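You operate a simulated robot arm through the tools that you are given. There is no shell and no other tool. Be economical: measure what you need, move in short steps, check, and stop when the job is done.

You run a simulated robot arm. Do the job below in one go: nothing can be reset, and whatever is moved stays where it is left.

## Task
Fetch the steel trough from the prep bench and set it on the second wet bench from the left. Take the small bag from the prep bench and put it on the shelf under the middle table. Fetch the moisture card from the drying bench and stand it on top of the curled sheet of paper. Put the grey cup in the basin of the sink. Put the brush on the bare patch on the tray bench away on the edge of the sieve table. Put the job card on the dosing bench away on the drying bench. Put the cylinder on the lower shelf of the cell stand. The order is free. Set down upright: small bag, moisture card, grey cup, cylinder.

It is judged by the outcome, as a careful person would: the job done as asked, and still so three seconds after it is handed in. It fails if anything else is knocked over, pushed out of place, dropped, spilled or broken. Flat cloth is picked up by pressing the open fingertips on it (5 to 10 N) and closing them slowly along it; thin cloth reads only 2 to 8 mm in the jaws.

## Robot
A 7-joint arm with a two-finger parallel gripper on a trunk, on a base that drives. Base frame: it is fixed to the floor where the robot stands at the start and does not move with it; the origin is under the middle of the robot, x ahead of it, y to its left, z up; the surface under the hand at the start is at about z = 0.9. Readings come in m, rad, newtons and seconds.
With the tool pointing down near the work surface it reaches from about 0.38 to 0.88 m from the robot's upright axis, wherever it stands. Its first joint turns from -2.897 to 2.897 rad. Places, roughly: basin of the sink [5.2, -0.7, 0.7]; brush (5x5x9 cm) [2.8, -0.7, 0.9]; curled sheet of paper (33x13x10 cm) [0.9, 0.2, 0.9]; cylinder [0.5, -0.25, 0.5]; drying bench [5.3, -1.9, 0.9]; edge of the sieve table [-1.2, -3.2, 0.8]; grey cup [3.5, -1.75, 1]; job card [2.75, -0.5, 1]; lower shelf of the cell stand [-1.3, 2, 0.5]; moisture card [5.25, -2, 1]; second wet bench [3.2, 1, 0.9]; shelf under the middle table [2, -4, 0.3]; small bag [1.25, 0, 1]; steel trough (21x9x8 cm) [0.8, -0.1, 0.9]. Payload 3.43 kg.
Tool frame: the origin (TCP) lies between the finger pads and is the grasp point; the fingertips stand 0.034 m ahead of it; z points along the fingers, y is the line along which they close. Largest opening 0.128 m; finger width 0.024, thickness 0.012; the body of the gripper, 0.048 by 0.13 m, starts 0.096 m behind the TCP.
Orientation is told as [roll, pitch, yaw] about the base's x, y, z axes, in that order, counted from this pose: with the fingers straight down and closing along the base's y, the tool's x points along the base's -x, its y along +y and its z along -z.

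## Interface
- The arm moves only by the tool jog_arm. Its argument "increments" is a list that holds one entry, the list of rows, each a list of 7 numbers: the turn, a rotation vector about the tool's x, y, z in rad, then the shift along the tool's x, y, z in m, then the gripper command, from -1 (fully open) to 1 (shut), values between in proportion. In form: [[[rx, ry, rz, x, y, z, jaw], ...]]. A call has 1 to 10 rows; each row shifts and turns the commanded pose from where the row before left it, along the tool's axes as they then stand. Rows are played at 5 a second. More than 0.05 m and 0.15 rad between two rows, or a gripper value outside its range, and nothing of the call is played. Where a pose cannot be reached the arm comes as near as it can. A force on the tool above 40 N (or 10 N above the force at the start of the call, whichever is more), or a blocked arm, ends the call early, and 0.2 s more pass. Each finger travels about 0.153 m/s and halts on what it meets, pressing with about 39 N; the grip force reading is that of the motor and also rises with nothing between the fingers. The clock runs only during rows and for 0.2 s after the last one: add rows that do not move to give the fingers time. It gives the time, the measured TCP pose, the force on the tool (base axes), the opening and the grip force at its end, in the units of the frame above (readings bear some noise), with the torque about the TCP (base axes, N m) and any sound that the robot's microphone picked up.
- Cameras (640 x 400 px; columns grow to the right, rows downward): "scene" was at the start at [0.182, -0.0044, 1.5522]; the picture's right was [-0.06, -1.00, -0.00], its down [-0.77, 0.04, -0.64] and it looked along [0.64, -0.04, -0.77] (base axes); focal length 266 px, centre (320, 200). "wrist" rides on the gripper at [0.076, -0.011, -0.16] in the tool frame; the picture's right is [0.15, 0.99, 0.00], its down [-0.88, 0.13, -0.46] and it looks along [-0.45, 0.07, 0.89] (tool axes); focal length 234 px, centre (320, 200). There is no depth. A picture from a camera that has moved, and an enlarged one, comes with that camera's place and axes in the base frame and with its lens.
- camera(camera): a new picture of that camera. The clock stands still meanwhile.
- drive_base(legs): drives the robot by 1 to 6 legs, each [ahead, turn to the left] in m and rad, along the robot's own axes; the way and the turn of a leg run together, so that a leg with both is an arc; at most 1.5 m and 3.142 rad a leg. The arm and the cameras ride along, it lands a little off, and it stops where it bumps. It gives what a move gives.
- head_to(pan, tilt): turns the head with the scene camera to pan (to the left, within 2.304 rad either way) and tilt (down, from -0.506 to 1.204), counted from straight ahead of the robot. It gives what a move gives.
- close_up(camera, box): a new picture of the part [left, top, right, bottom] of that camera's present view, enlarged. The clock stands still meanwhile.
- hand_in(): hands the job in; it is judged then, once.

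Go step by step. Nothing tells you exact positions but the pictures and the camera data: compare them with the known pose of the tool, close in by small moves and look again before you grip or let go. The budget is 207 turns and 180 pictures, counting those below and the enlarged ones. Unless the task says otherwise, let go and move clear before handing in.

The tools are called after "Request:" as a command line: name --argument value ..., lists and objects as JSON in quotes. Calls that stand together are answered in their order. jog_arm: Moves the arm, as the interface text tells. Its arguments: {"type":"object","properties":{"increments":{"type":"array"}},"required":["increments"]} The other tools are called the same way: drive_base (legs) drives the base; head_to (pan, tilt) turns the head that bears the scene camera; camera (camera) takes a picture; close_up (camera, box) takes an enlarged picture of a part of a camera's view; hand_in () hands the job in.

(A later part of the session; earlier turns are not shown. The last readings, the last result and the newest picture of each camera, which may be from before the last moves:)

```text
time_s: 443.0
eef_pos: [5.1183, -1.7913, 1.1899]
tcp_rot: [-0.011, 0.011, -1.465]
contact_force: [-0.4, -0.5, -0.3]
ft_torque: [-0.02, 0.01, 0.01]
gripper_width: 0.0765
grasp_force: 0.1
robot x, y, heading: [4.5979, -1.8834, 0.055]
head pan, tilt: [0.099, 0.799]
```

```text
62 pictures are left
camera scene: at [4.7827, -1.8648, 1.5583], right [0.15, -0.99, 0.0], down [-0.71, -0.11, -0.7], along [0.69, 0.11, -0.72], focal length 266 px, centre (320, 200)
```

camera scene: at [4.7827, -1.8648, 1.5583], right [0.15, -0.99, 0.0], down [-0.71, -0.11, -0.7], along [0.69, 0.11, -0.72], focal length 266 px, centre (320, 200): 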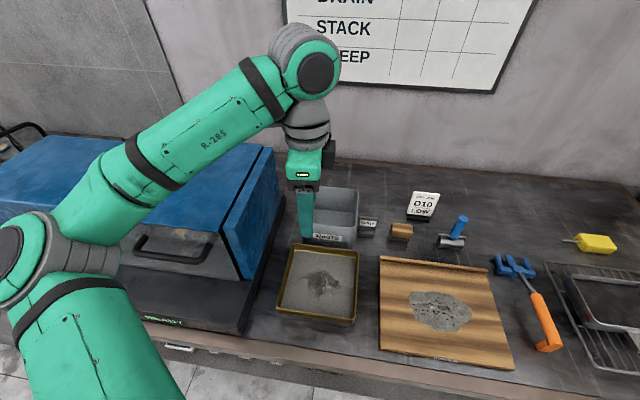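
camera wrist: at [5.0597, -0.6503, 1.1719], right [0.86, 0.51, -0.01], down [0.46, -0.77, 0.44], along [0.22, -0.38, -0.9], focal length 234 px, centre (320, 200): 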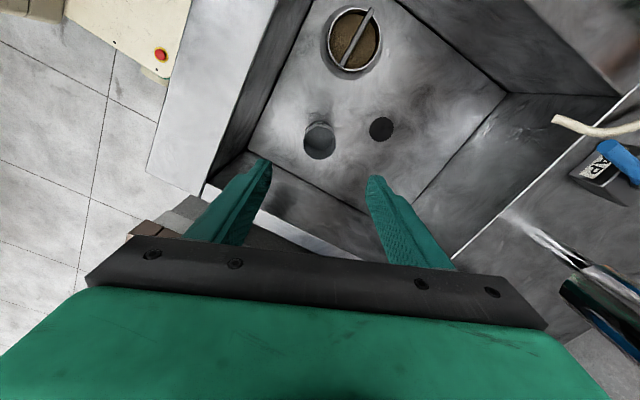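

The D10 card stands well. The WAIT card is at ~(5.285, −1.924), close to the waste tub. I move above it.

Request:
jog_arm --increments '[[[0, 0, 0.105, -0.0262, 0.034, 0, 0], [0, 0, 0, -0.0262, 0.034, 0, 0], [0, 0, 0, -0.0262, 0.034, 0, 0], [0, 0, 0, -0.0262, 0.034, 0, 0], [0, 0, 0, -0.0262, 0.034, 0, 0], [0, 0, 0, 0, 0, 0.05, 0], [0, 0, 0, 0, 0, 0.05, 0], [0, 0, 0, 0, 0, 0, 0]]]'

Request:
camera --camera "wrist"

```text
time_s: 445.0
eef_pos: [5.2975, -1.9089, 1.1312]
tcp_rot: [0.062, 0.054, -1.568]
contact_force: [-0.9, 0.2, -0.4]
ft_torque: [0.0, -0.01, -0.01]
gripper_width: 0.0638
grasp_force: 0.1
robot x, y, heading: [4.5994, -1.8833, 0.053]
head pan, tilt: [0.099, 0.799]
stopped in row 8: the arm was blocked; the commanded pose is now the measured one
```

```text
61 pictures are left
camera wrist: at [5.2775, -1.842, 1.2947], right [0.99, 0.14, 0.07], down [0.1, -0.9, 0.41], along [0.12, -0.4, -0.91], focal length 234 px, centre (320, 200)
```

wrist: 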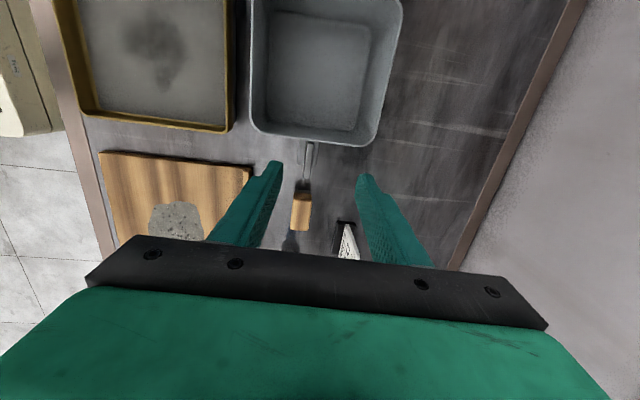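

The forearm met the blue dryer box. I lift, retract, and reposition 0.3 m further right so the elbow stays clear.

Request:
jog_arm --increments '[[[0, 0, 0, 0, 0, -0.04, 0], [0.06, -0.054, 0, 0, -0.02, -0.03, 0], [0, 0, 0, 0, -0.045, 0, 0], [0, 0, 0, 0, -0.045, 0, 0], [0, 0, 0, 0, -0.045, 0, 0], [0, 0, 0, 0, -0.03, 0, 0]]]'

Request:
drive_base --legs '[[-0.3, 0], [0, -1.6], [0.32, 0], [0, 1.54], [0.28, 0]]'

Request:
head_to --pan 0.2 --tilt 0.8

Request:
camera --camera "scene"

```text
time_s: 446.4
eef_pos: [5.1103, -1.9117, 1.1956]
tcp_rot: [-0.005, -0.002, -1.57]
contact_force: [-0.6, -0.2, -0.3]
ft_torque: [0.01, 0.04, -0.02]
gripper_width: 0.0641
grasp_force: 0.1
robot x, y, heading: [4.6008, -1.8853, 0.053]
head pan, tilt: [0.099, 0.799]
```

```text
time_s: 460.4
eef_pos: [5.0905, -2.2769, 1.1958]
tcp_rot: [-0.006, -0.001, -1.632]
contact_force: [0.2, -0.9, 0.0]
ft_torque: [0.03, 0.01, -0.02]
gripper_width: 0.0641
grasp_force: 0.1
robot x, y, heading: [4.5782, -2.2144, -0.007]
head pan, tilt: [0.099, 0.799]
```

```text
time_s: 461.0
eef_pos: [5.0895, -2.2775, 1.1951]
tcp_rot: [-0.005, 0.0, -1.629]
contact_force: [0.1, 0.1, 0.4]
ft_torque: [0.0, -0.01, 0.0]
gripper_width: 0.064
grasp_force: 0.1
robot x, y, heading: [4.5759, -2.2183, -0.009]
head pan, tilt: [0.201, 0.799]
```

```text
60 pictures are left
camera scene: at [4.7638, -2.2031, 1.5583], right [0.19, -0.98, 0.0], down [-0.7, -0.14, -0.7], along [0.68, 0.13, -0.72], focal length 266 px, centre (320, 200)
```

scene: 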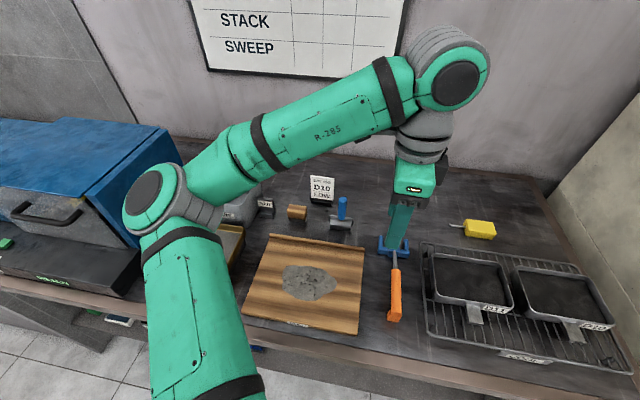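

Request:
jog_arm --increments '[[[0, 0, -0.06, 0, 0, 0, 0], [0, 0, 0, 0.0395, 0.0222, 0, 0], [0, 0, 0, 0.0395, 0.0222, 0, 0], [0, 0, 0, 0.0395, 0.0222, 0, 0], [0, 0, 0, 0.0395, 0.0222, 0, 0], [0, 0, 0, 0.0395, 0.0222, 0, 0], [0, 0, 0, 0.0395, 0.0222, 0, 0], [0, 0, 0, 0.0395, 0.0222, 0, 0], [0, 0, 0, 0.0395, 0.0222, 0, 0], [0, 0, 0, 0.0395, 0.0222, 0, 0]]]'

Request:
jog_arm --increments '[[[0, 0, 0, 0, 0, 0.05, 0], [0, 0, 0, 0, 0, 0.05, 0], [0, 0, 0, 0, 0, 0, 0]]]'

Request:
camera --camera "wrist"

```text
time_s: 463.2
eef_pos: [5.2895, -1.9232, 1.1958]
tcp_rot: [-0.005, 0.0, -1.571]
contact_force: [-0.2, 0.7, 0.4]
ft_torque: [0.01, -0.01, 0.02]
gripper_width: 0.064
grasp_force: 0.0
robot x, y, heading: [4.5766, -2.2159, -0.013]
head pan, tilt: [0.201, 0.799]
```

```text
time_s: 464.0
eef_pos: [5.2869, -1.9207, 1.094]
tcp_rot: [-0.005, 0.001, -1.57]
contact_force: [0.1, -0.2, 0.2]
ft_torque: [0.01, 0.0, -0.01]
gripper_width: 0.0641
grasp_force: 0.1
robot x, y, heading: [4.5787, -2.216, -0.005]
head pan, tilt: [0.201, 0.799]
```

```text
59 pictures are left
camera wrist: at [5.2772, -1.8462, 1.2552], right [0.99, 0.15, -0.01], down [0.13, -0.88, 0.46], along [0.06, -0.45, -0.89], focal length 234 px, centre (320, 200)
```

wrist: 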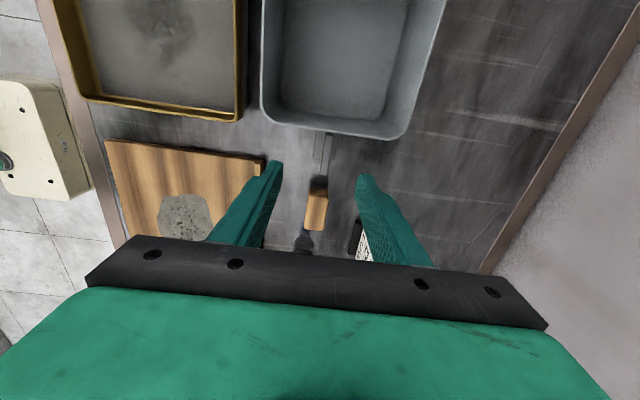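

Card centred at (5.292, −1.930). Descend to z 0.962 and grip.

Request:
jog_arm --increments '[[[0, 0, 0, -0.009, 0.005, 0.045, 0], [0, 0, 0, 0, 0, 0.045, 0], [0, 0, 0, 0, 0, 0.042, 0], [0, 0, 0, 0, 0, 0, 0.3], [0, 0, 0, 0, 0, 0, 0.5], [0, 0, 0, 0, 0, 0, 0.8], [0, 0, 0, 0, 0, 0, 1], [0, 0, 0, 0, 0, 0, 1]]]'

Request:
camera --camera "wrist"

```text
time_s: 465.8
eef_pos: [5.2917, -1.931, 0.9627]
tcp_rot: [-0.006, -0.002, -1.571]
contact_force: [-1.1, -0.5, 1.0]
ft_torque: [0.01, 0.03, 0.02]
gripper_width: 0.0096
grasp_force: 39.2
robot x, y, heading: [4.5772, -2.2197, -0.012]
head pan, tilt: [0.201, 0.799]
```

```text
58 pictures are left
camera wrist: at [5.2822, -1.8554, 1.1225], right [0.99, 0.15, -0.01], down [0.13, -0.88, 0.46], along [0.06, -0.45, -0.89], focal length 234 px, centre (320, 200)
```

wrist: 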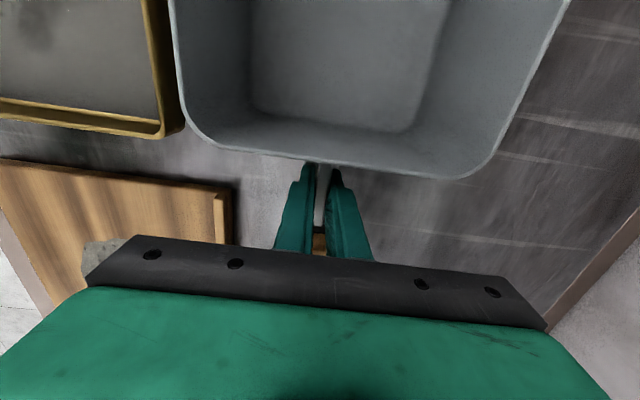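

Request:
jog_arm --increments '[[[0, 0, 0, 0, 0, -0.03, 1], [0, 0, 0, 0, 0, -0.04, 1], [0, 0, 0, 0, 0, -0.04, 1], [0, 0, 0, 0, 0, -0.04, 1], [0, 0, 0, 0, 0, -0.04, 1], [0, 0, 0, -0.03, -0.035, 0, 1], [0, 0, 0, -0.03, -0.035, 0, 1], [0, 0, 0, -0.03, -0.035, 0, 1], [0, 0, 0, -0.03, -0.035, 0, 1], [0, 0, 0, -0.03, -0.035, 0, 1]]]'

Request:
camera --camera "wrist"

Request:
camera --camera "scene"

```text
time_s: 468.0
eef_pos: [5.1204, -2.0834, 1.152]
tcp_rot: [-0.005, 0.0, -1.57]
contact_force: [0.2, 0.5, 0.3]
ft_torque: [-0.04, 0.05, 0.01]
gripper_width: 0.0095
grasp_force: 39.1
robot x, y, heading: [4.5731, -2.2191, -0.011]
head pan, tilt: [0.201, 0.799]
```

```text
57 pictures are left
camera wrist: at [5.1106, -2.0065, 1.3128], right [0.99, 0.15, -0.01], down [0.13, -0.88, 0.46], along [0.06, -0.45, -0.89], focal length 234 px, centre (320, 200)
```

wrist: 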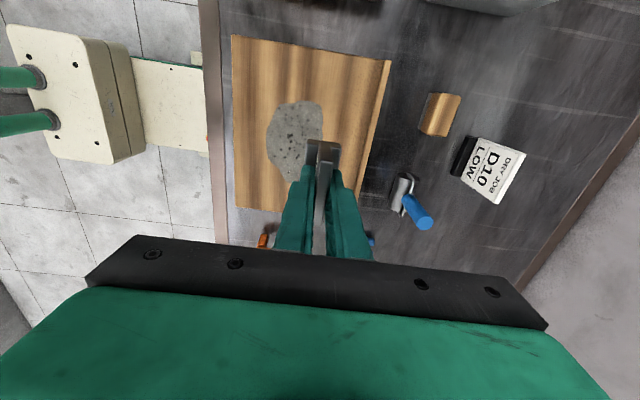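

```text
56 pictures are left
camera scene: at [4.7638, -2.2028, 1.5582], right [0.19, -0.98, 0.0], down [-0.7, -0.14, -0.7], along [0.68, 0.13, -0.72], focal length 266 px, centre (320, 200)
```

scene: 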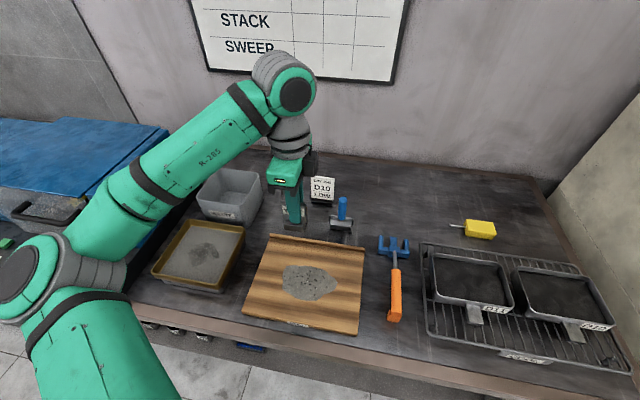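

Card held. Drive back around to the aisle by the prep bench.

Request:
drive_base --legs '[[-0.28, 0], [0, -1.56], [0.75, 0], [0, -1.57], [1.15, 0], [1.17, 0]]'

Request:
drive_base --legs '[[0, -1.57], [1.45, 0], [1.45, 0]]'

```text
time_s: 493.2
eef_pos: [1.4616, -3.0863, 1.152]
tcp_rot: [-0.005, -0.001, 1.576]
contact_force: [0.1, 0.8, -0.5]
ft_torque: [-0.01, 0.0, 0.0]
gripper_width: 0.0096
grasp_force: 39.4
robot x, y, heading: [2.0028, -2.9456, 3.137]
head pan, tilt: [0.201, 0.799]
```

```text
time_s: 511.6
eef_pos: [1.9141, 0.4829, 1.1549]
tcp_rot: [-0.002, 0.001, 0.007]
contact_force: [0.2, -0.4, -0.7]
ft_torque: [0.04, -0.02, 0.0]
gripper_width: 0.0095
grasp_force: 39.1
robot x, y, heading: [2.0528, -0.0531, 1.568]
head pan, tilt: [0.201, 0.799]
```

Request:
drive_base --legs '[[0, 1.57], [0.37, 0]]'

Request:
head_to --pan 0 --tilt 0.8

Request:
camera --camera "scene"

```text
time_s: 518.3
eef_pos: [1.1363, -0.2158, 1.1481]
tcp_rot: [-0.013, -0.002, 1.6]
contact_force: [-0.1, 0.1, -1.7]
ft_torque: [0.01, -0.01, 0.0]
gripper_width: 0.0095
grasp_force: 39.2
robot x, y, heading: [1.6805, -0.0614, -3.122]
head pan, tilt: [0.201, 0.799]
```

```text
time_s: 519.1
eef_pos: [1.139, -0.2078, 1.1497]
tcp_rot: [-0.01, 0.004, 1.602]
contact_force: [-0.1, -0.3, -0.8]
ft_torque: [-0.01, -0.01, 0.01]
gripper_width: 0.0096
grasp_force: 39.0
robot x, y, heading: [1.6804, -0.0635, -3.124]
head pan, tilt: [0.0, 0.799]
```

```text
55 pictures are left
camera scene: at [1.4914, -0.0781, 1.559], right [-0.02, 1.0, 0.01], down [0.72, 0.02, -0.69], along [-0.69, -0.01, -0.72], focal length 266 px, centre (320, 200)
```

scene: 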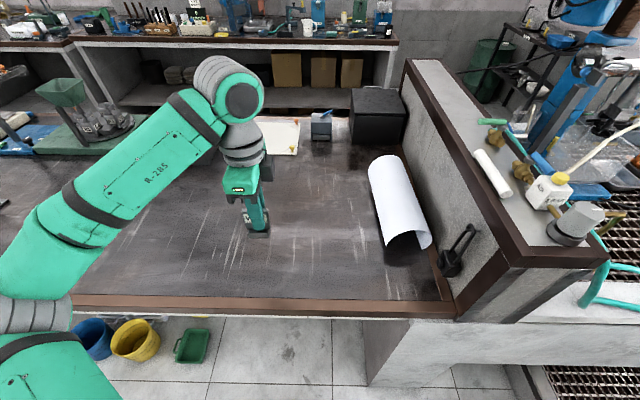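

Request:
close_up --camera "scene" --box '[340, 140, 480, 280]'

```text
2.86 times, centred on (410, 210) of scene
camera zoom: at [1.4914, -0.0781, 1.559], right [-0.02, 1.0, 0.01], down [0.72, 0.02, -0.69], along [-0.69, -0.01, -0.72], focal length 761 px, centre (63, 171)
```

zoom: 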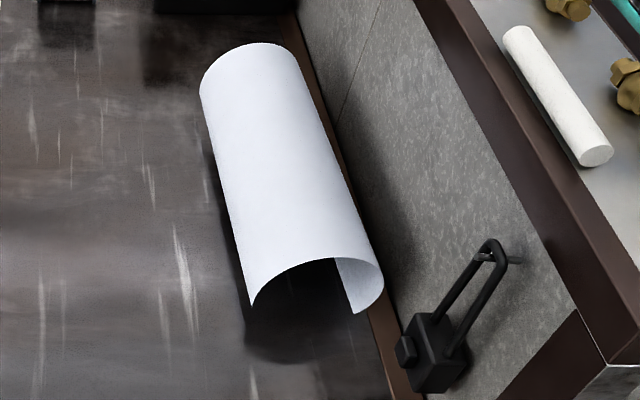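

The paper's crest runs from about (1.047, 0.178) to (0.72, 0.145), z≈0.985. I move the card above (0.96, 0.167).

Request:
jog_arm --increments '[[[0, 0, -0.07, 0, 0, -0.02, 1], [0, 0, 0, -0.042, 0.0155, 0, 1], [0, 0, 0, -0.042, 0.0155, 0, 1], [0, 0, 0, -0.042, 0.0155, 0, 1], [0, 0, 0, -0.042, 0.0155, 0, 1], [0, 0, 0, -0.042, 0.0155, 0, 1], [0, 0, 0, -0.042, 0.0155, 0, 1], [0, 0, 0, -0.042, 0.0155, 0, 1], [0, 0, 0, -0.042, 0.0155, 0, 1], [0, 0, 0, -0.042, 0.0155, 0, 1]]]'

Request:
camera --camera "wrist"

Request:
close_up --camera "scene" --box '[310, 110, 470, 270]'

```text
time_s: 521.3
eef_pos: [0.9639, 0.1532, 1.1647]
tcp_rot: [-0.011, 0.005, 1.673]
contact_force: [-0.6, -0.6, -0.7]
ft_torque: [0.16, -0.04, 0.05]
gripper_width: 0.0093
grasp_force: 38.6
robot x, y, heading: [1.681, -0.0636, -3.123]
head pan, tilt: [0.0, 0.799]
```

```text
53 pictures are left
camera wrist: at [0.9829, 0.0797, 1.3258], right [-0.97, -0.25, -0.01], down [-0.22, 0.86, 0.45], along [-0.1, 0.44, -0.89], focal length 234 px, centre (320, 200)
```

wrist: 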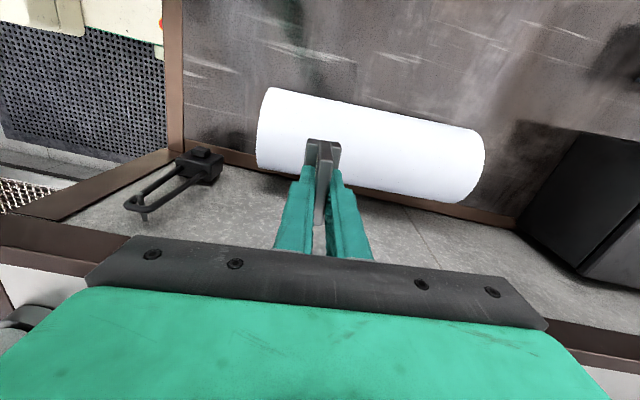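

```text
2.50 times, centred on (390, 190) of scene
camera zoom: at [1.4915, -0.0784, 1.559], right [-0.02, 1.0, 0.01], down [0.72, 0.02, -0.69], along [-0.69, -0.01, -0.72], focal length 666 px, centre (145, 225)
```

zoom: 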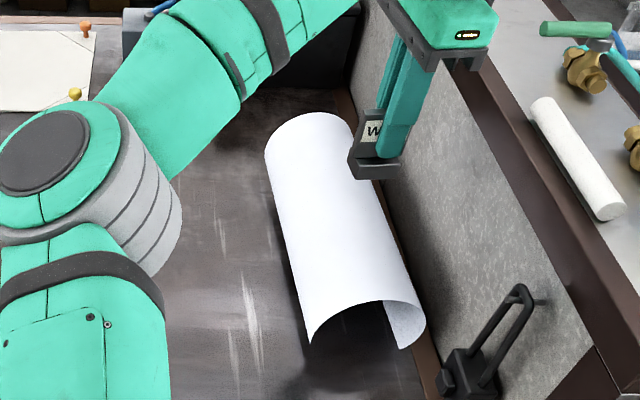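

Crest at x≈0.964 is y≈0.169; shift +16 mm in y and lower to just above.

Request:
jog_arm --increments '[[[0, 0, 0, -0.0159, -0.0016, 0.02, 1], [0, 0, 0, 0, 0, 0.04, 1], [0, 0, 0, 0, 0, 0.035, 1], [0, 0, 0, 0, 0, 0, 1]]]'

Request:
camera --camera "wrist"

Request:
close_up --camera "scene" --box '[350, 130, 430, 230]'

```text
time_s: 522.3
eef_pos: [0.9644, 0.1699, 1.0706]
tcp_rot: [-0.008, 0.005, 1.67]
contact_force: [-1.3, -0.6, -1.0]
ft_torque: [0.01, -0.01, 0.02]
gripper_width: 0.0096
grasp_force: 38.9
robot x, y, heading: [1.6819, -0.0601, -3.121]
head pan, tilt: [0.0, 0.799]
```

```text
51 pictures are left
camera wrist: at [0.9823, 0.0969, 1.2316], right [-0.97, -0.24, -0.01], down [-0.22, 0.87, 0.45], along [-0.1, 0.44, -0.89], focal length 234 px, centre (320, 200)
```

wrist: 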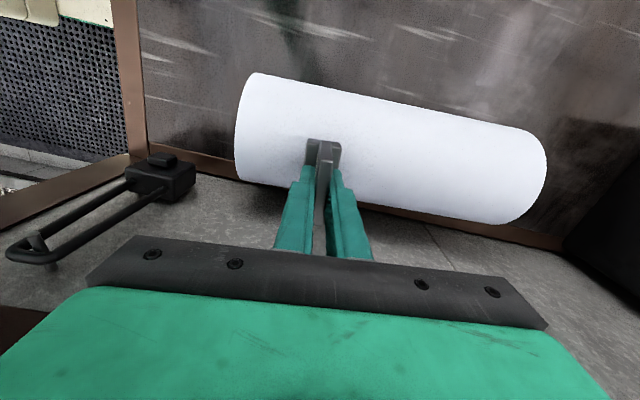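

```text
4.00 times, centred on (390, 180) of scene
camera zoom: at [1.4914, -0.0779, 1.559], right [-0.02, 1.0, 0.01], down [0.72, 0.02, -0.69], along [-0.69, -0.01, -0.72], focal length 1066 px, centre (40, 280)
```

zoom: 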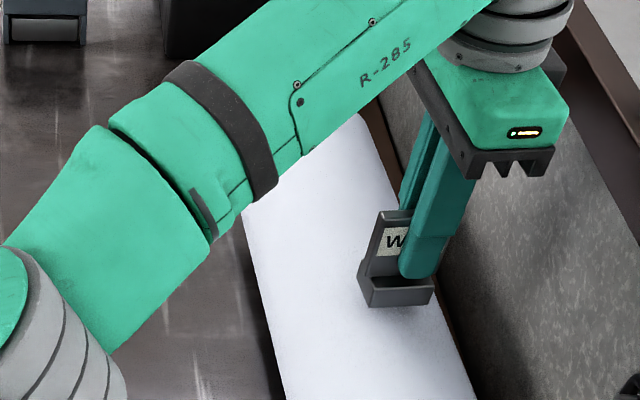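

The card base is centred over the crest within a few mm. Lower in tiny steps watching the force.

Request:
jog_arm --increments '[[[0, 0, 0, 0.002, 0, 0.008, 1], [0, 0, 0, 0, 0, 0.006, 1], [0, 0, 0, 0, 0, 0, 1]]]'

Request:
jog_arm --increments '[[[0, 0, 0, 0, 0, 0.004, 1], [0, 0, 0, 0, 0, 0, 1]]]'

Request:
jog_arm --increments '[[[0, 0, 0, 0, 0, 0.003, 1], [0, 0, 0, 0, 0, 0, 1]]]'

```text
time_s: 523.1
eef_pos: [0.9641, 0.1677, 1.0572]
tcp_rot: [-0.008, 0.006, 1.67]
contact_force: [0.3, -0.4, 2.0]
ft_torque: [0.01, 0.04, 0.01]
gripper_width: 0.0093
grasp_force: 39.2
robot x, y, heading: [1.6814, -0.0642, -3.12]
head pan, tilt: [0.0, 0.799]
```

```text
time_s: 523.7
eef_pos: [0.9638, 0.1675, 1.0557]
tcp_rot: [-0.006, 0.003, 1.669]
contact_force: [0.4, 1.1, 31.5]
ft_torque: [-0.02, 0.2, -0.05]
gripper_width: 0.01
grasp_force: 38.9
robot x, y, heading: [1.6803, -0.0641, -3.123]
head pan, tilt: [0.0, 0.799]
```

```text
time_s: 524.3
eef_pos: [0.9652, 0.1683, 1.0514]
tcp_rot: [-0.01, 0.005, 1.671]
contact_force: [-3.1, 0.6, 33.3]
ft_torque: [-0.01, 0.38, -0.04]
gripper_width: 0.0098
grasp_force: 38.6
robot x, y, heading: [1.68, -0.0647, -3.119]
head pan, tilt: [0.0, 0.799]
```

Firm contact. Ease up slightly, open a little and check before lifting away.

Request:
jog_arm --increments '[[[0, 0, 0, 0, 0, -0.003, 1], [0, 0, 0, 0, 0, 0, 1], [0, 0, 0, 0, 0, 0, 0.85], [0, 0, 0, 0, 0, 0, 0.75], [0, 0, 0, 0, 0, 0, 0.6], [0, 0, 0, 0, 0, 0, 0.6]]]'

Request:
camera --camera "wrist"

Request:
close_up --camera "scene" --box '[350, 130, 430, 230]'

```text
time_s: 525.7
eef_pos: [0.9648, 0.1666, 1.0528]
tcp_rot: [-0.01, 0.007, 1.671]
contact_force: [0.0, -0.1, -0.5]
ft_torque: [0.01, -0.01, 0.0]
gripper_width: 0.0254
grasp_force: 0.0
robot x, y, heading: [1.6821, -0.0667, -3.124]
head pan, tilt: [0.0, 0.799]
```

```text
49 pictures are left
camera wrist: at [0.9827, 0.0939, 1.2141], right [-0.97, -0.24, -0.01], down [-0.22, 0.87, 0.45], along [-0.1, 0.44, -0.89], focal length 234 px, centre (320, 200)
```

wrist: 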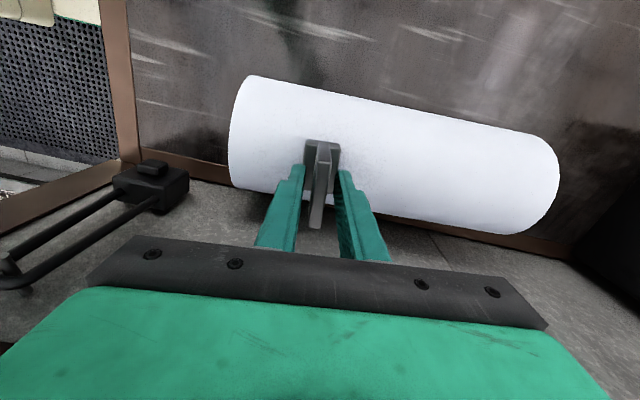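

```text
4.00 times, centred on (390, 180) of scene
camera zoom: at [1.4914, -0.0779, 1.559], right [-0.02, 1.0, 0.01], down [0.72, 0.02, -0.69], along [-0.69, -0.01, -0.72], focal length 1066 px, centre (40, 280)
```

zoom: 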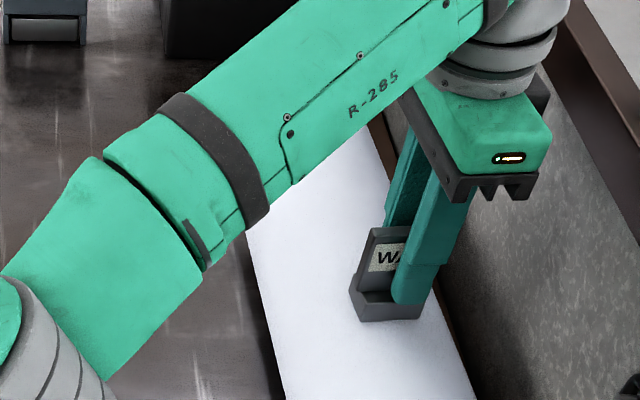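

Request:
jog_arm --increments '[[[0, 0, 0, 0, 0, -0.02, 0.6], [0, 0, 0, 0, 0, -0.03, 0.6], [0, 0, 0, 0, 0, -0.05, 0.6], [0, 0, 0, 0.02, -0.03, -0.02, 0.6], [0, 0, 0, 0.03, -0.035, 0, 0.6], [0, 0, 0, 0.03, -0.035, 0, 0.6], [0, 0, 0, 0.03, -0.035, 0, 0.6], [0, 0, 0, 0.03, -0.035, 0, 0.6]]]'

Request:
close_up --camera "scene" --box '[340, 130, 440, 260]'

```text
time_s: 527.5
eef_pos: [1.1455, 0.046, 1.1753]
tcp_rot: [-0.008, 0.005, 1.671]
contact_force: [-0.6, -0.1, 0.1]
ft_torque: [-0.05, 0.0, -0.01]
gripper_width: 0.0255
grasp_force: 0.1
robot x, y, heading: [1.6793, -0.0646, -3.118]
head pan, tilt: [0.0, 0.799]
```

```text
3.08 times, centred on (390, 195) of scene
camera zoom: at [1.4911, -0.0777, 1.559], right [-0.02, 1.0, 0.01], down [0.72, 0.02, -0.69], along [-0.69, -0.01, -0.72], focal length 820 px, centre (105, 215)
```

zoom: 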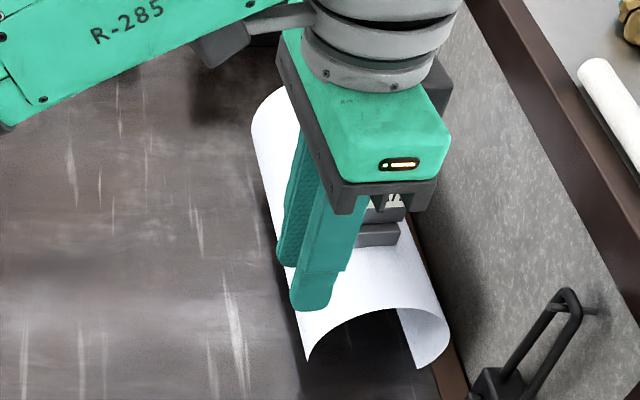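

The moisture card stands on the paper. Now the brush on the tray bench: back off, turn and face it.

Request:
drive_base --legs '[[-0.33, 0], [0, 1.55], [0.62, 0], [0, 1.57], [0.05, 0]]'

Request:
head_to --pan 0 --tilt 0.8

Request:
camera --camera "scene"

```text
time_s: 541.8
eef_pos: [2.5825, -0.822, 1.1746]
tcp_rot: [-0.007, 0.006, -1.524]
contact_force: [0.1, 0.1, -0.8]
ft_torque: [-0.02, 0.03, -0.01]
gripper_width: 0.0255
grasp_force: 0.0
robot x, y, heading: [2.0521, -0.6863, -0.03]
head pan, tilt: [0.0, 0.799]
```

```text
time_s: 542.4
eef_pos: [2.5835, -0.8213, 1.1734]
tcp_rot: [-0.008, 0.007, -1.525]
contact_force: [0.3, 0.3, -0.6]
ft_torque: [-0.01, 0.0, 0.02]
gripper_width: 0.0258
grasp_force: 0.1
robot x, y, heading: [2.0535, -0.6856, -0.029]
head pan, tilt: [0.0, 0.799]
```

```text
46 pictures are left
camera scene: at [2.2403, -0.6893, 1.5583], right [-0.03, -1.0, 0.0], down [-0.72, 0.02, -0.7], along [0.7, -0.02, -0.72], focal length 266 px, centre (320, 200)
```

scene: 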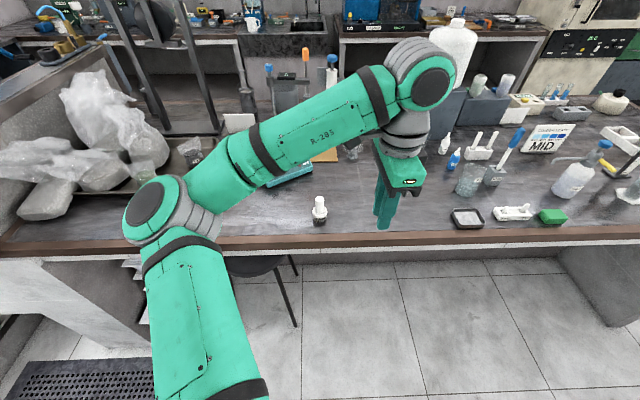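

Request:
jog_arm --increments '[[[0, 0, 0, 0.0173, 0.0379, 0, 0], [0, 0, 0, 0.0173, 0.0379, 0, 0], [0, 0, 0, 0.0173, 0.0379, 0, 0], [0, 0, 0, 0.0173, 0.0379, 0, 0], [0, 0, 0, 0.0173, 0.0379, 0, 0], [0, 0, 0, 0.0173, 0.0379, 0, 0], [0, 0, 0, 0, 0, 0.05, 0], [0, 0, 0, 0, 0, 0.02, 0], [0, 0, 0, 0, 0, 0, 0]]]'

Request:
camera --camera "wrist"

```text
time_s: 544.4
eef_pos: [2.8047, -0.7073, 1.1018]
tcp_rot: [-0.007, 0.007, -1.523]
contact_force: [0.8, 0.0, 0.5]
ft_torque: [0.02, -0.02, -0.01]
gripper_width: 0.064
grasp_force: 0.0
robot x, y, heading: [2.0588, -0.6825, -0.027]
head pan, tilt: [0.0, 0.799]
```

```text
45 pictures are left
camera wrist: at [2.7937, -0.6339, 1.2638], right [0.98, 0.19, -0.01], down [0.18, -0.88, 0.45], along [0.08, -0.44, -0.89], focal length 234 px, centre (320, 200)
```

wrist: 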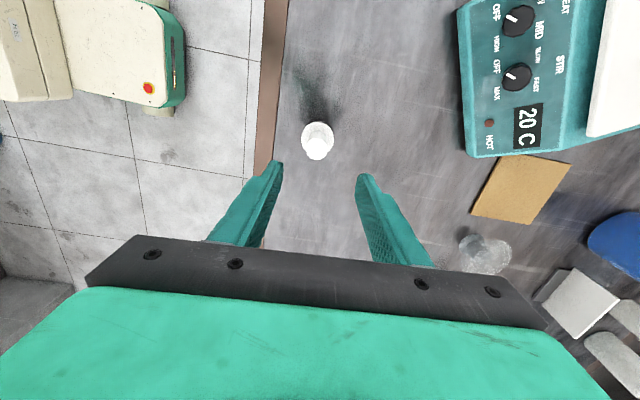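

Request:
jog_arm --increments '[[[0, 0, 0, 0, -0.002, 0.045, 0], [0, 0, 0, 0, 0, 0.045, 0], [0, 0, 0, 0, 0, 0.043, 0], [0, 0, 0, 0, 0, 0, 0.3], [0, 0, 0, 0, 0, 0, 0.6], [0, 0, 0, 0, 0, 0, 0.9], [0, 0, 0, 0, 0, 0, 0.9], [0, 0, 0, 0, 0, -0.04, 0.9], [0, 0, 0, 0, 0, -0.04, 0.9], [0, 0, 0, 0, 0, 0, 0.9]]]'

Request:
camera --camera "wrist"

```text
time_s: 546.6
eef_pos: [2.8045, -0.7093, 1.0483]
tcp_rot: [-0.009, 0.008, -1.524]
contact_force: [-0.4, -0.3, -1.0]
ft_torque: [0.0, 0.0, -0.05]
gripper_width: 0.024
grasp_force: 39.0
robot x, y, heading: [2.0546, -0.6827, -0.028]
head pan, tilt: [0.0, 0.799]
```

```text
44 pictures are left
camera wrist: at [2.7925, -0.6343, 1.2105], right [0.98, 0.19, -0.01], down [0.18, -0.88, 0.45], along [0.08, -0.44, -0.89], focal length 234 px, centre (320, 200)
```

wrist: 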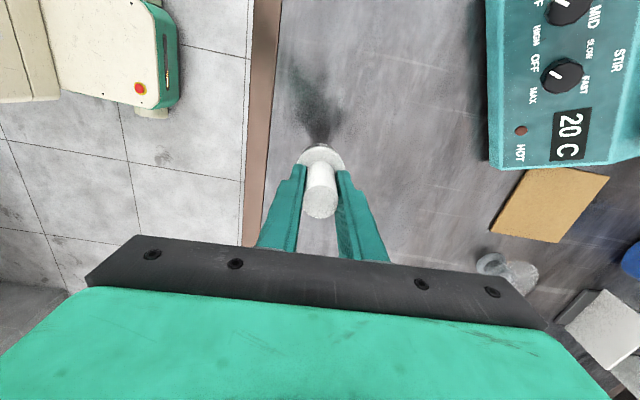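

Brush gripped. Retract and drive to the sieve table.

Request:
jog_arm --increments '[[[0, 0, 0, 0, -0.03, -0.03, 0.9], [0, 0, 0, 0, -0.04, -0.02, 0.9], [0, 0, 0, 0, -0.04, -0.02, 0.9], [0, 0, 0, 0, -0.04, -0.02, 0.9], [0, 0, 0, 0, -0.04, -0.02, 0.9]]]'

Request:
drive_base --legs '[[0, -1.54], [1.13, 0], [1.13, 0], [0, -1.57], [1.15, 0], [1.0, 0]]'

Request:
head_to --pan 0 --tilt 0.5

Request:
camera --camera "scene"

```text
time_s: 547.8
eef_pos: [2.6134, -0.7171, 1.162]
tcp_rot: [-0.009, 0.007, -1.523]
contact_force: [0.9, 0.1, -0.9]
ft_torque: [0.0, 0.0, 0.01]
gripper_width: 0.0238
grasp_force: 38.9
robot x, y, heading: [2.0506, -0.6824, -0.036]
head pan, tilt: [0.0, 0.799]
```

```text
time_s: 571.8
eef_pos: [0.5418, -2.9766, 1.1625]
tcp_rot: [-0.007, 0.007, 1.691]
contact_force: [0.0, 0.1, 0.4]
ft_torque: [-0.01, 0.02, 0.01]
gripper_width: 0.0238
grasp_force: 39.0
robot x, y, heading: [1.1013, -2.9652, -3.1]
head pan, tilt: [0.0, 0.799]
stopped in leg 5: the robot was blocked; the commanded pose is now the measured one
```

```text
time_s: 572.6
eef_pos: [0.5413, -2.9769, 1.1619]
tcp_rot: [-0.005, 0.007, 1.692]
contact_force: [-0.1, -0.1, -0.2]
ft_torque: [-0.01, -0.01, 0.0]
gripper_width: 0.0239
grasp_force: 38.6
robot x, y, heading: [1.1, -2.9672, -3.105]
head pan, tilt: [0.0, 0.499]
```

```text
43 pictures are left
camera scene: at [0.9068, -2.9757, 1.5841], right [-0.04, 1.0, 0.0], down [0.48, 0.02, -0.88], along [-0.88, -0.04, -0.48], focal length 266 px, centre (320, 200)
```

scene: 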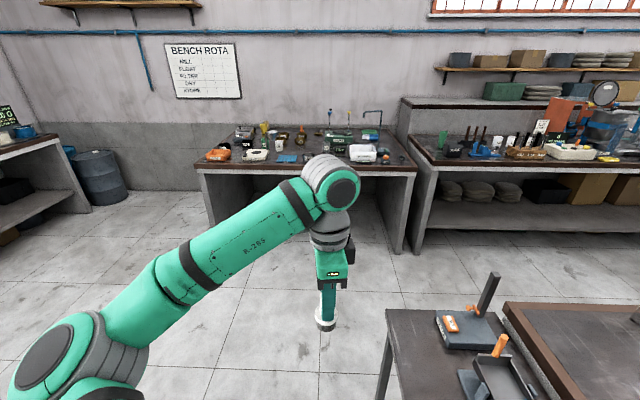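

The base brushed the small table's leg region. I reverse, shift lane to y≈−3.17, then go on.

Request:
drive_base --legs '[[-0.6, 0], [0, 0.45], [0.47, 0], [0, -0.47], [1.0, 0], [0.65, 0]]'

Request:
head_to --pan 0 --tilt 0.7

Request:
camera --camera "scene"

```text
time_s: 589.2
eef_pos: [-0.9255, -3.1288, 1.1624]
tcp_rot: [-0.008, 0.007, 1.642]
contact_force: [0.3, -0.9, -1.0]
ft_torque: [0.02, 0.02, 0.0]
gripper_width: 0.0239
grasp_force: 38.7
robot x, y, heading: [-0.3625, -3.1449, 3.133]
head pan, tilt: [0.0, 0.499]
```

```text
time_s: 590.0
eef_pos: [-0.9246, -3.1273, 1.1627]
tcp_rot: [-0.007, 0.005, 1.645]
contact_force: [-0.3, -0.5, 0.4]
ft_torque: [0.0, -0.01, 0.01]
gripper_width: 0.024
grasp_force: 39.1
robot x, y, heading: [-0.3667, -3.1437, 3.131]
head pan, tilt: [0.0, 0.7]
```

```text
42 pictures are left
camera scene: at [-0.5553, -3.1449, 1.5666], right [0.01, 1.0, 0.0], down [0.64, -0.01, -0.77], along [-0.77, 0.01, -0.64], focal length 266 px, centre (320, 200)
```

scene: 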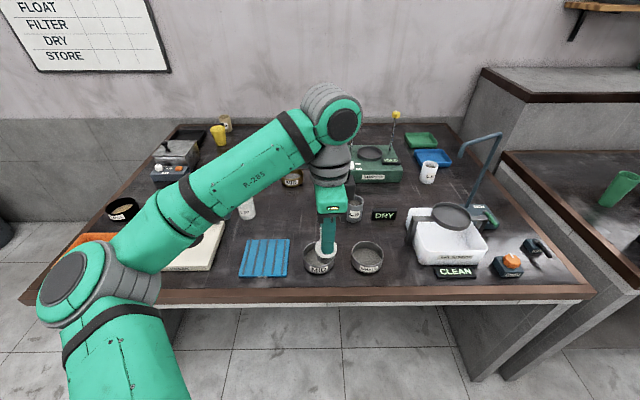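

Request:
close_up --camera "scene" --box '[280, 200, 460, 310]'

```text
3.56 times, centred on (370, 255) of scene
camera zoom: at [-0.5553, -3.1449, 1.5666], right [0.01, 1.0, 0.0], down [0.64, -0.01, -0.77], along [-0.77, 0.01, -0.64], focal length 947 px, centre (142, 4)
```

zoom: 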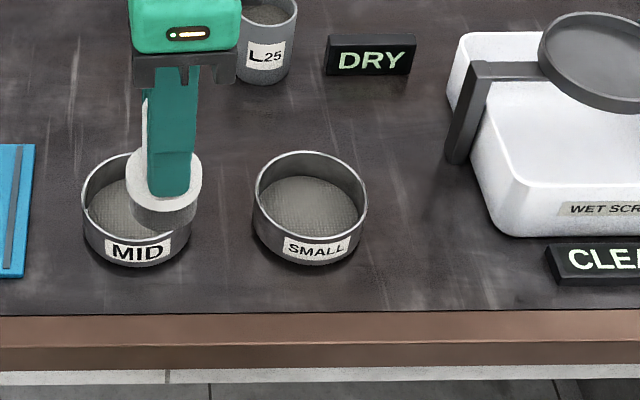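

Free spot right of the SMALL sieve near the front edge at (−1.04, −2.875). Move there and lower.

Request:
jog_arm --increments '[[[0, 0, 0, -0.0433, 0.016, 0, 0.9], [0, 0, 0, -0.0433, 0.016, 0, 0.9], [0, 0, 0, -0.0433, 0.016, 0, 0.9], [0, 0, 0, -0.0433, 0.016, 0, 0.9], [0, 0, 0, -0.0433, 0.016, 0, 0.9], [0, 0, 0, -0.0433, 0.016, 0, 0.9], [0, 0, 0, 0, 0, 0.05, 0.9], [0, 0, 0, 0, 0, 0.05, 0.9], [0, 0, 0, 0, 0, 0.05, 0.9], [0, 0, 0, 0, 0, 0.03, 0.9]]]'

Request:
camera --camera "wrist"

Request:
close_up --camera "scene" --box '[320, 200, 480, 310]'

```text
time_s: 592.2
eef_pos: [-1.0393, -2.8763, 0.9793]
tcp_rot: [-0.007, 0.007, 1.643]
contact_force: [1.1, -0.5, 0.0]
ft_torque: [0.01, 0.0, -0.01]
gripper_width: 0.0238
grasp_force: 39.0
robot x, y, heading: [-0.3689, -3.148, 3.131]
head pan, tilt: [0.0, 0.7]
```

```text
40 pictures are left
camera wrist: at [-1.0228, -2.95, 1.1407], right [-0.98, -0.22, -0.01], down [-0.2, 0.87, 0.45], along [-0.09, 0.44, -0.89], focal length 234 px, centre (320, 200)
```

wrist: 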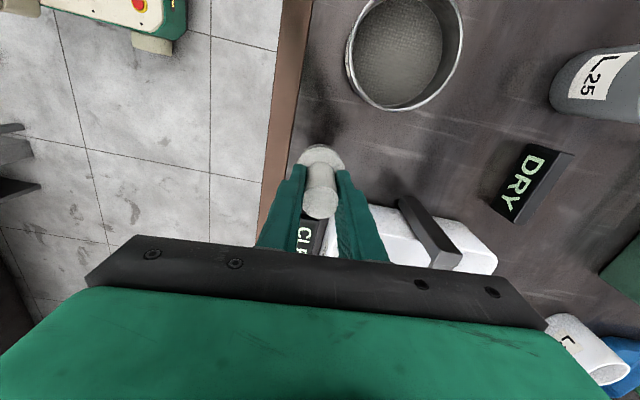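

```text
3.64 times, centred on (400, 255) of scene
camera zoom: at [-0.5552, -3.1449, 1.5665], right [0.01, 1.0, 0.0], down [0.64, -0.01, -0.77], along [-0.76, 0.01, -0.64], focal length 969 px, centre (29, 0)
```

zoom: 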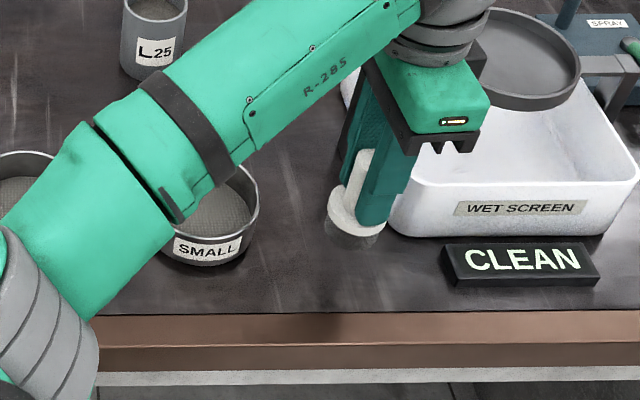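

Shift 15 mm away from the white tub, then lower to contact.

Request:
jog_arm --increments '[[[0, 0, 0, 0.015, 0, 0, 0.9], [0, 0, 0, 0, 0, 0.006, 0.9], [0, 0, 0, 0, 0, 0.005, 0.9], [0, 0, 0, 0, 0, 0.005, 0.9], [0, 0, 0, 0, 0, 0, 0.9]]]'

Request:
jog_arm --increments '[[[0, 0, 0, 0, 0, 0.004, 0.9], [0, 0, 0, 0, 0, 0.004, 0.9], [0, 0, 0, 0, 0, 0, 0.9]]]'

Request:
jog_arm --increments '[[[0, 0, 0, 0, 0, 0.004, 0.9], [0, 0, 0, 0, 0, 0, 0.9]]]'

```text
time_s: 593.4
eef_pos: [-1.0378, -2.8904, 0.9641]
tcp_rot: [-0.006, 0.006, 1.642]
contact_force: [-0.2, 1.0, 0.3]
ft_torque: [0.03, -0.02, 0.0]
gripper_width: 0.0237
grasp_force: 39.1
robot x, y, heading: [-0.3602, -3.1462, 3.131]
head pan, tilt: [0.0, 0.7]
```

```text
time_s: 594.2
eef_pos: [-1.0377, -2.891, 0.9565]
tcp_rot: [-0.008, 0.008, 1.642]
contact_force: [0.3, 0.1, -1.1]
ft_torque: [0.01, 0.01, -0.01]
gripper_width: 0.0237
grasp_force: 39.4
robot x, y, heading: [-0.3701, -3.1462, 3.136]
head pan, tilt: [0.0, 0.7]
```

```text
time_s: 594.8
eef_pos: [-1.0381, -2.8898, 0.9517]
tcp_rot: [-0.008, 0.007, 1.643]
contact_force: [-0.2, 0.6, -0.6]
ft_torque: [0.0, -0.04, 0.01]
gripper_width: 0.0236
grasp_force: 39.6
robot x, y, heading: [-0.3654, -3.1469, 3.127]
head pan, tilt: [0.0, 0.7]
```

Request:
jog_arm --increments '[[[0, 0, 0, 0, 0, 0.004, 0.9], [0, 0, 0, 0, 0, 0.004, 0.9], [0, 0, 0, 0, 0, 0, 0.9]]]'

Request:
jog_arm --increments '[[[0, 0, 0, 0, 0, 0.003, 0.9], [0, 0, 0, 0, 0, 0, 0.9]]]'

Request:
camera --camera "wrist"

```text
time_s: 595.6
eef_pos: [-1.0364, -2.8904, 0.9439]
tcp_rot: [-0.006, 0.008, 1.641]
contact_force: [-0.6, -0.2, -0.8]
ft_torque: [0.01, -0.01, 0.02]
gripper_width: 0.0237
grasp_force: 39.0
robot x, y, heading: [-0.366, -3.1482, 3.132]
head pan, tilt: [0.0, 0.7]
```

```text
time_s: 596.2
eef_pos: [-1.0378, -2.8923, 0.9403]
tcp_rot: [-0.006, 0.007, 1.641]
contact_force: [-0.6, 0.3, -0.5]
ft_torque: [0.0, -0.03, -0.02]
gripper_width: 0.0237
grasp_force: 39.4
robot x, y, heading: [-0.3658, -3.146, 3.134]
head pan, tilt: [0.0, 0.7]
```

```text
38 pictures are left
camera wrist: at [-1.021, -2.9652, 1.1025], right [-0.98, -0.22, -0.01], down [-0.2, 0.87, 0.45], along [-0.09, 0.44, -0.89], focal length 234 px, centre (320, 200)
```

wrist: 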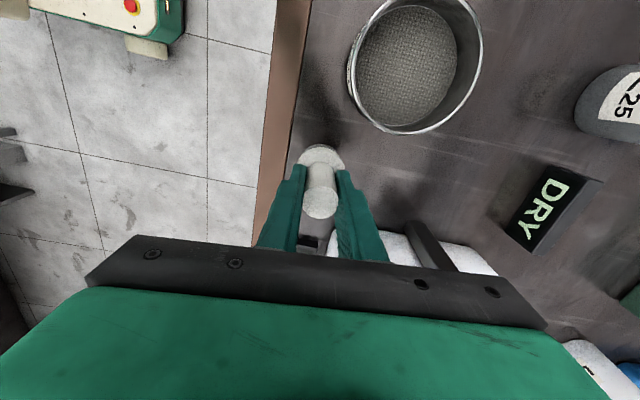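

Slightly farther from the edge (1 cm), continue down to contact.

Request:
jog_arm --increments '[[[0, 0, 0, 0, 0.01, 0, 0.9], [0, 0, 0, 0, 0, 0.003, 0.9], [0, 0, 0, 0, 0, 0.003, 0.9], [0, 0, 0, 0, 0, 0, 0.9]]]'

Request:
jog_arm --increments '[[[0, 0, 0, 0, 0, 0.004, 0.9], [0, 0, 0, 0, 0, 0, 0.9]]]'

Request:
jog_arm --increments '[[[0, 0, 0, 0, 0, 0.004, 0.9], [0, 0, 0, 0, 0, 0, 0.9]]]'

```text
time_s: 597.2
eef_pos: [-1.047, -2.8919, 0.9342]
tcp_rot: [-0.006, 0.006, 1.643]
contact_force: [0.1, -0.1, -1.2]
ft_torque: [0.0, 0.0, 0.01]
gripper_width: 0.0237
grasp_force: 39.0
robot x, y, heading: [-0.3616, -3.1464, 3.135]
head pan, tilt: [0.0, 0.7]
```

```text
time_s: 597.8
eef_pos: [-1.0477, -2.8929, 0.9303]
tcp_rot: [-0.007, 0.007, 1.643]
contact_force: [0.4, 0.2, -1.5]
ft_torque: [-0.03, -0.01, -0.02]
gripper_width: 0.024
grasp_force: 39.2
robot x, y, heading: [-0.3668, -3.1437, 3.132]
head pan, tilt: [0.0, 0.7]
```

```text
time_s: 598.4
eef_pos: [-1.0481, -2.8925, 0.9257]
tcp_rot: [-0.008, 0.006, 1.642]
contact_force: [-0.7, -0.1, -0.2]
ft_torque: [0.01, -0.03, 0.01]
gripper_width: 0.0235
grasp_force: 38.9
robot x, y, heading: [-0.3673, -3.1442, 3.133]
head pan, tilt: [0.0, 0.7]
```

Request:
jog_arm --increments '[[[0, 0, 0, 0, 0, 0.004, 0.9], [0, 0, 0, 0, 0, 0.004, 0.9], [0, 0, 0, 0, 0, 0, 0.9]]]'

Request:
jog_arm --increments '[[[0, 0, 0, 0, 0, 0.004, 0.9], [0, 0, 0, 0, 0, 0, 0.9]]]'

Request:
close_up --camera "scene" --box '[320, 200, 480, 310]'

```text
time_s: 599.2
eef_pos: [-1.047, -2.8915, 0.9193]
tcp_rot: [-0.006, 0.006, 1.643]
contact_force: [1.2, -1.3, 6.0]
ft_torque: [-0.09, 0.04, 0.03]
gripper_width: 0.0239
grasp_force: 39.7
robot x, y, heading: [-0.3649, -3.1455, 3.132]
head pan, tilt: [0.0, 0.7]
```

```text
time_s: 599.8
eef_pos: [-1.0477, -2.8933, 0.9166]
tcp_rot: [-0.004, 0.004, 1.641]
contact_force: [0.9, 0.6, 35.6]
ft_torque: [-0.06, -0.05, 0.0]
gripper_width: 0.0242
grasp_force: 39.5
robot x, y, heading: [-0.3646, -3.1468, 3.135]
head pan, tilt: [0.0, 0.7]
```

```text
3.64 times, centred on (400, 255) of scene
camera zoom: at [-0.5542, -3.1452, 1.5666], right [0.01, 1.0, 0.0], down [0.64, -0.01, -0.77], along [-0.77, 0.01, -0.64], focal length 969 px, centre (29, 0)
```

zoom: 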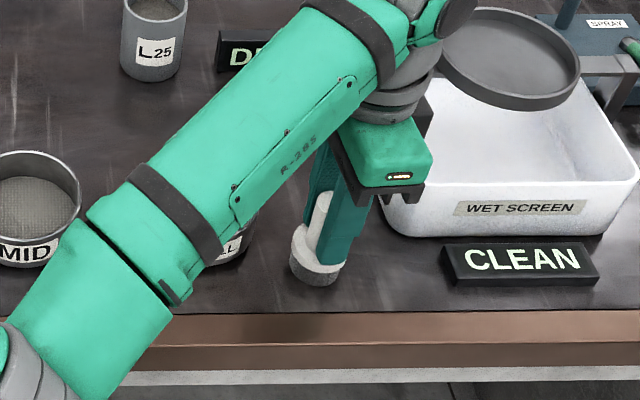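

Contact at table height (~0.85). Release and lift.

Request:
jog_arm --increments '[[[0, 0, 0, 0, 0, -0.003, 0.9], [0, 0, 0, 0, 0, 0, 0.6], [0, 0, 0, 0, 0, 0, 0.4], [0, 0, 0, 0, 0, 0, 0.3], [0, 0, 0, 0, 0, -0.03, 0.3], [0, 0, 0, 0, 0, -0.05, 0.3], [0, 0, 0, 0, 0, -0.05, 0.3], [0, 0, 0, 0.02, -0.04, -0.02, 0.3], [0, 0, 0, 0.02, -0.04, -0.02, 0.3], [0, 0, 0, 0.02, -0.04, 0, 0.3]]]'

Request:
close_up --camera "scene" --box '[280, 180, 480, 310]'

```text
time_s: 602.0
eef_pos: [-0.925, -2.9406, 1.0881]
tcp_rot: [-0.006, 0.007, 1.643]
contact_force: [-0.1, 0.8, -0.4]
ft_torque: [-0.01, 0.03, 0.01]
gripper_width: 0.0445
grasp_force: 0.1
robot x, y, heading: [-0.365, -3.1445, 3.13]
head pan, tilt: [0.0, 0.7]
```

```text
3.08 times, centred on (380, 245) of scene
camera zoom: at [-0.5555, -3.1447, 1.5665], right [0.01, 1.0, 0.0], down [0.64, -0.01, -0.76], along [-0.76, 0.01, -0.64], focal length 820 px, centre (135, 62)
```

zoom: 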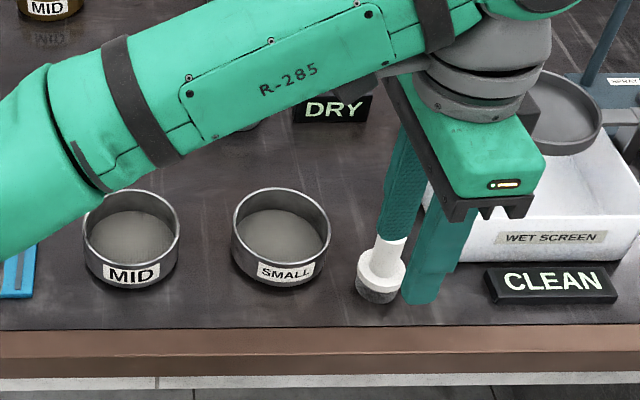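

The brush stands at the edge of the sieve table. I retract and check the moisture card and the small table from here.

Request:
jog_arm --increments '[[[0, 0, 0, 0, -0.03, -0.03, 0.3], [0, 0, 0, 0, -0.03, -0.03, 0.3], [0, 0, 0, 0, 0, -0.02, 0.3]]]'

Request:
head_to --pan -1.9 --tilt 0.25

Request:
camera --camera "scene"

```text
time_s: 602.8
eef_pos: [-0.8636, -2.9387, 1.1707]
tcp_rot: [-0.009, 0.007, 1.641]
contact_force: [0.1, 0.2, -0.2]
ft_torque: [-0.03, -0.02, 0.01]
gripper_width: 0.0448
grasp_force: 0.0
robot x, y, heading: [-0.3677, -3.1447, 3.135]
head pan, tilt: [0.0, 0.7]
```

```text
time_s: 604.6
eef_pos: [-0.8643, -2.9378, 1.1703]
tcp_rot: [-0.008, 0.008, 1.642]
contact_force: [-0.4, -0.5, -0.2]
ft_torque: [-0.01, 0.01, -0.04]
gripper_width: 0.0448
grasp_force: 0.1
robot x, y, heading: [-0.3624, -3.1486, 3.133]
head pan, tilt: [-1.901, 0.25]
```

```text
35 pictures are left
camera scene: at [-0.4393, -3.0575, 1.6073], right [0.94, -0.33, 0.0], down [-0.08, -0.23, -0.97], along [0.32, 0.91, -0.25], focal length 266 px, centre (320, 200)
```

scene: 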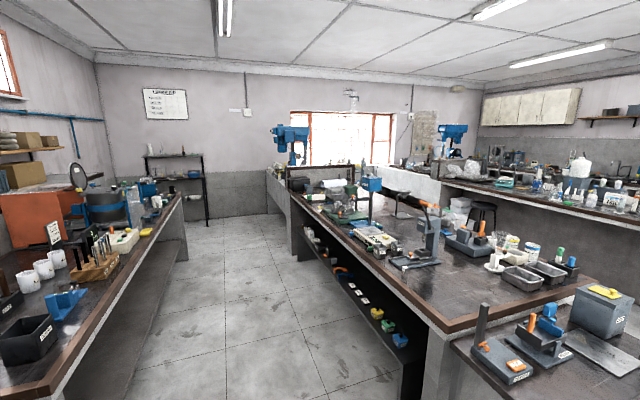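

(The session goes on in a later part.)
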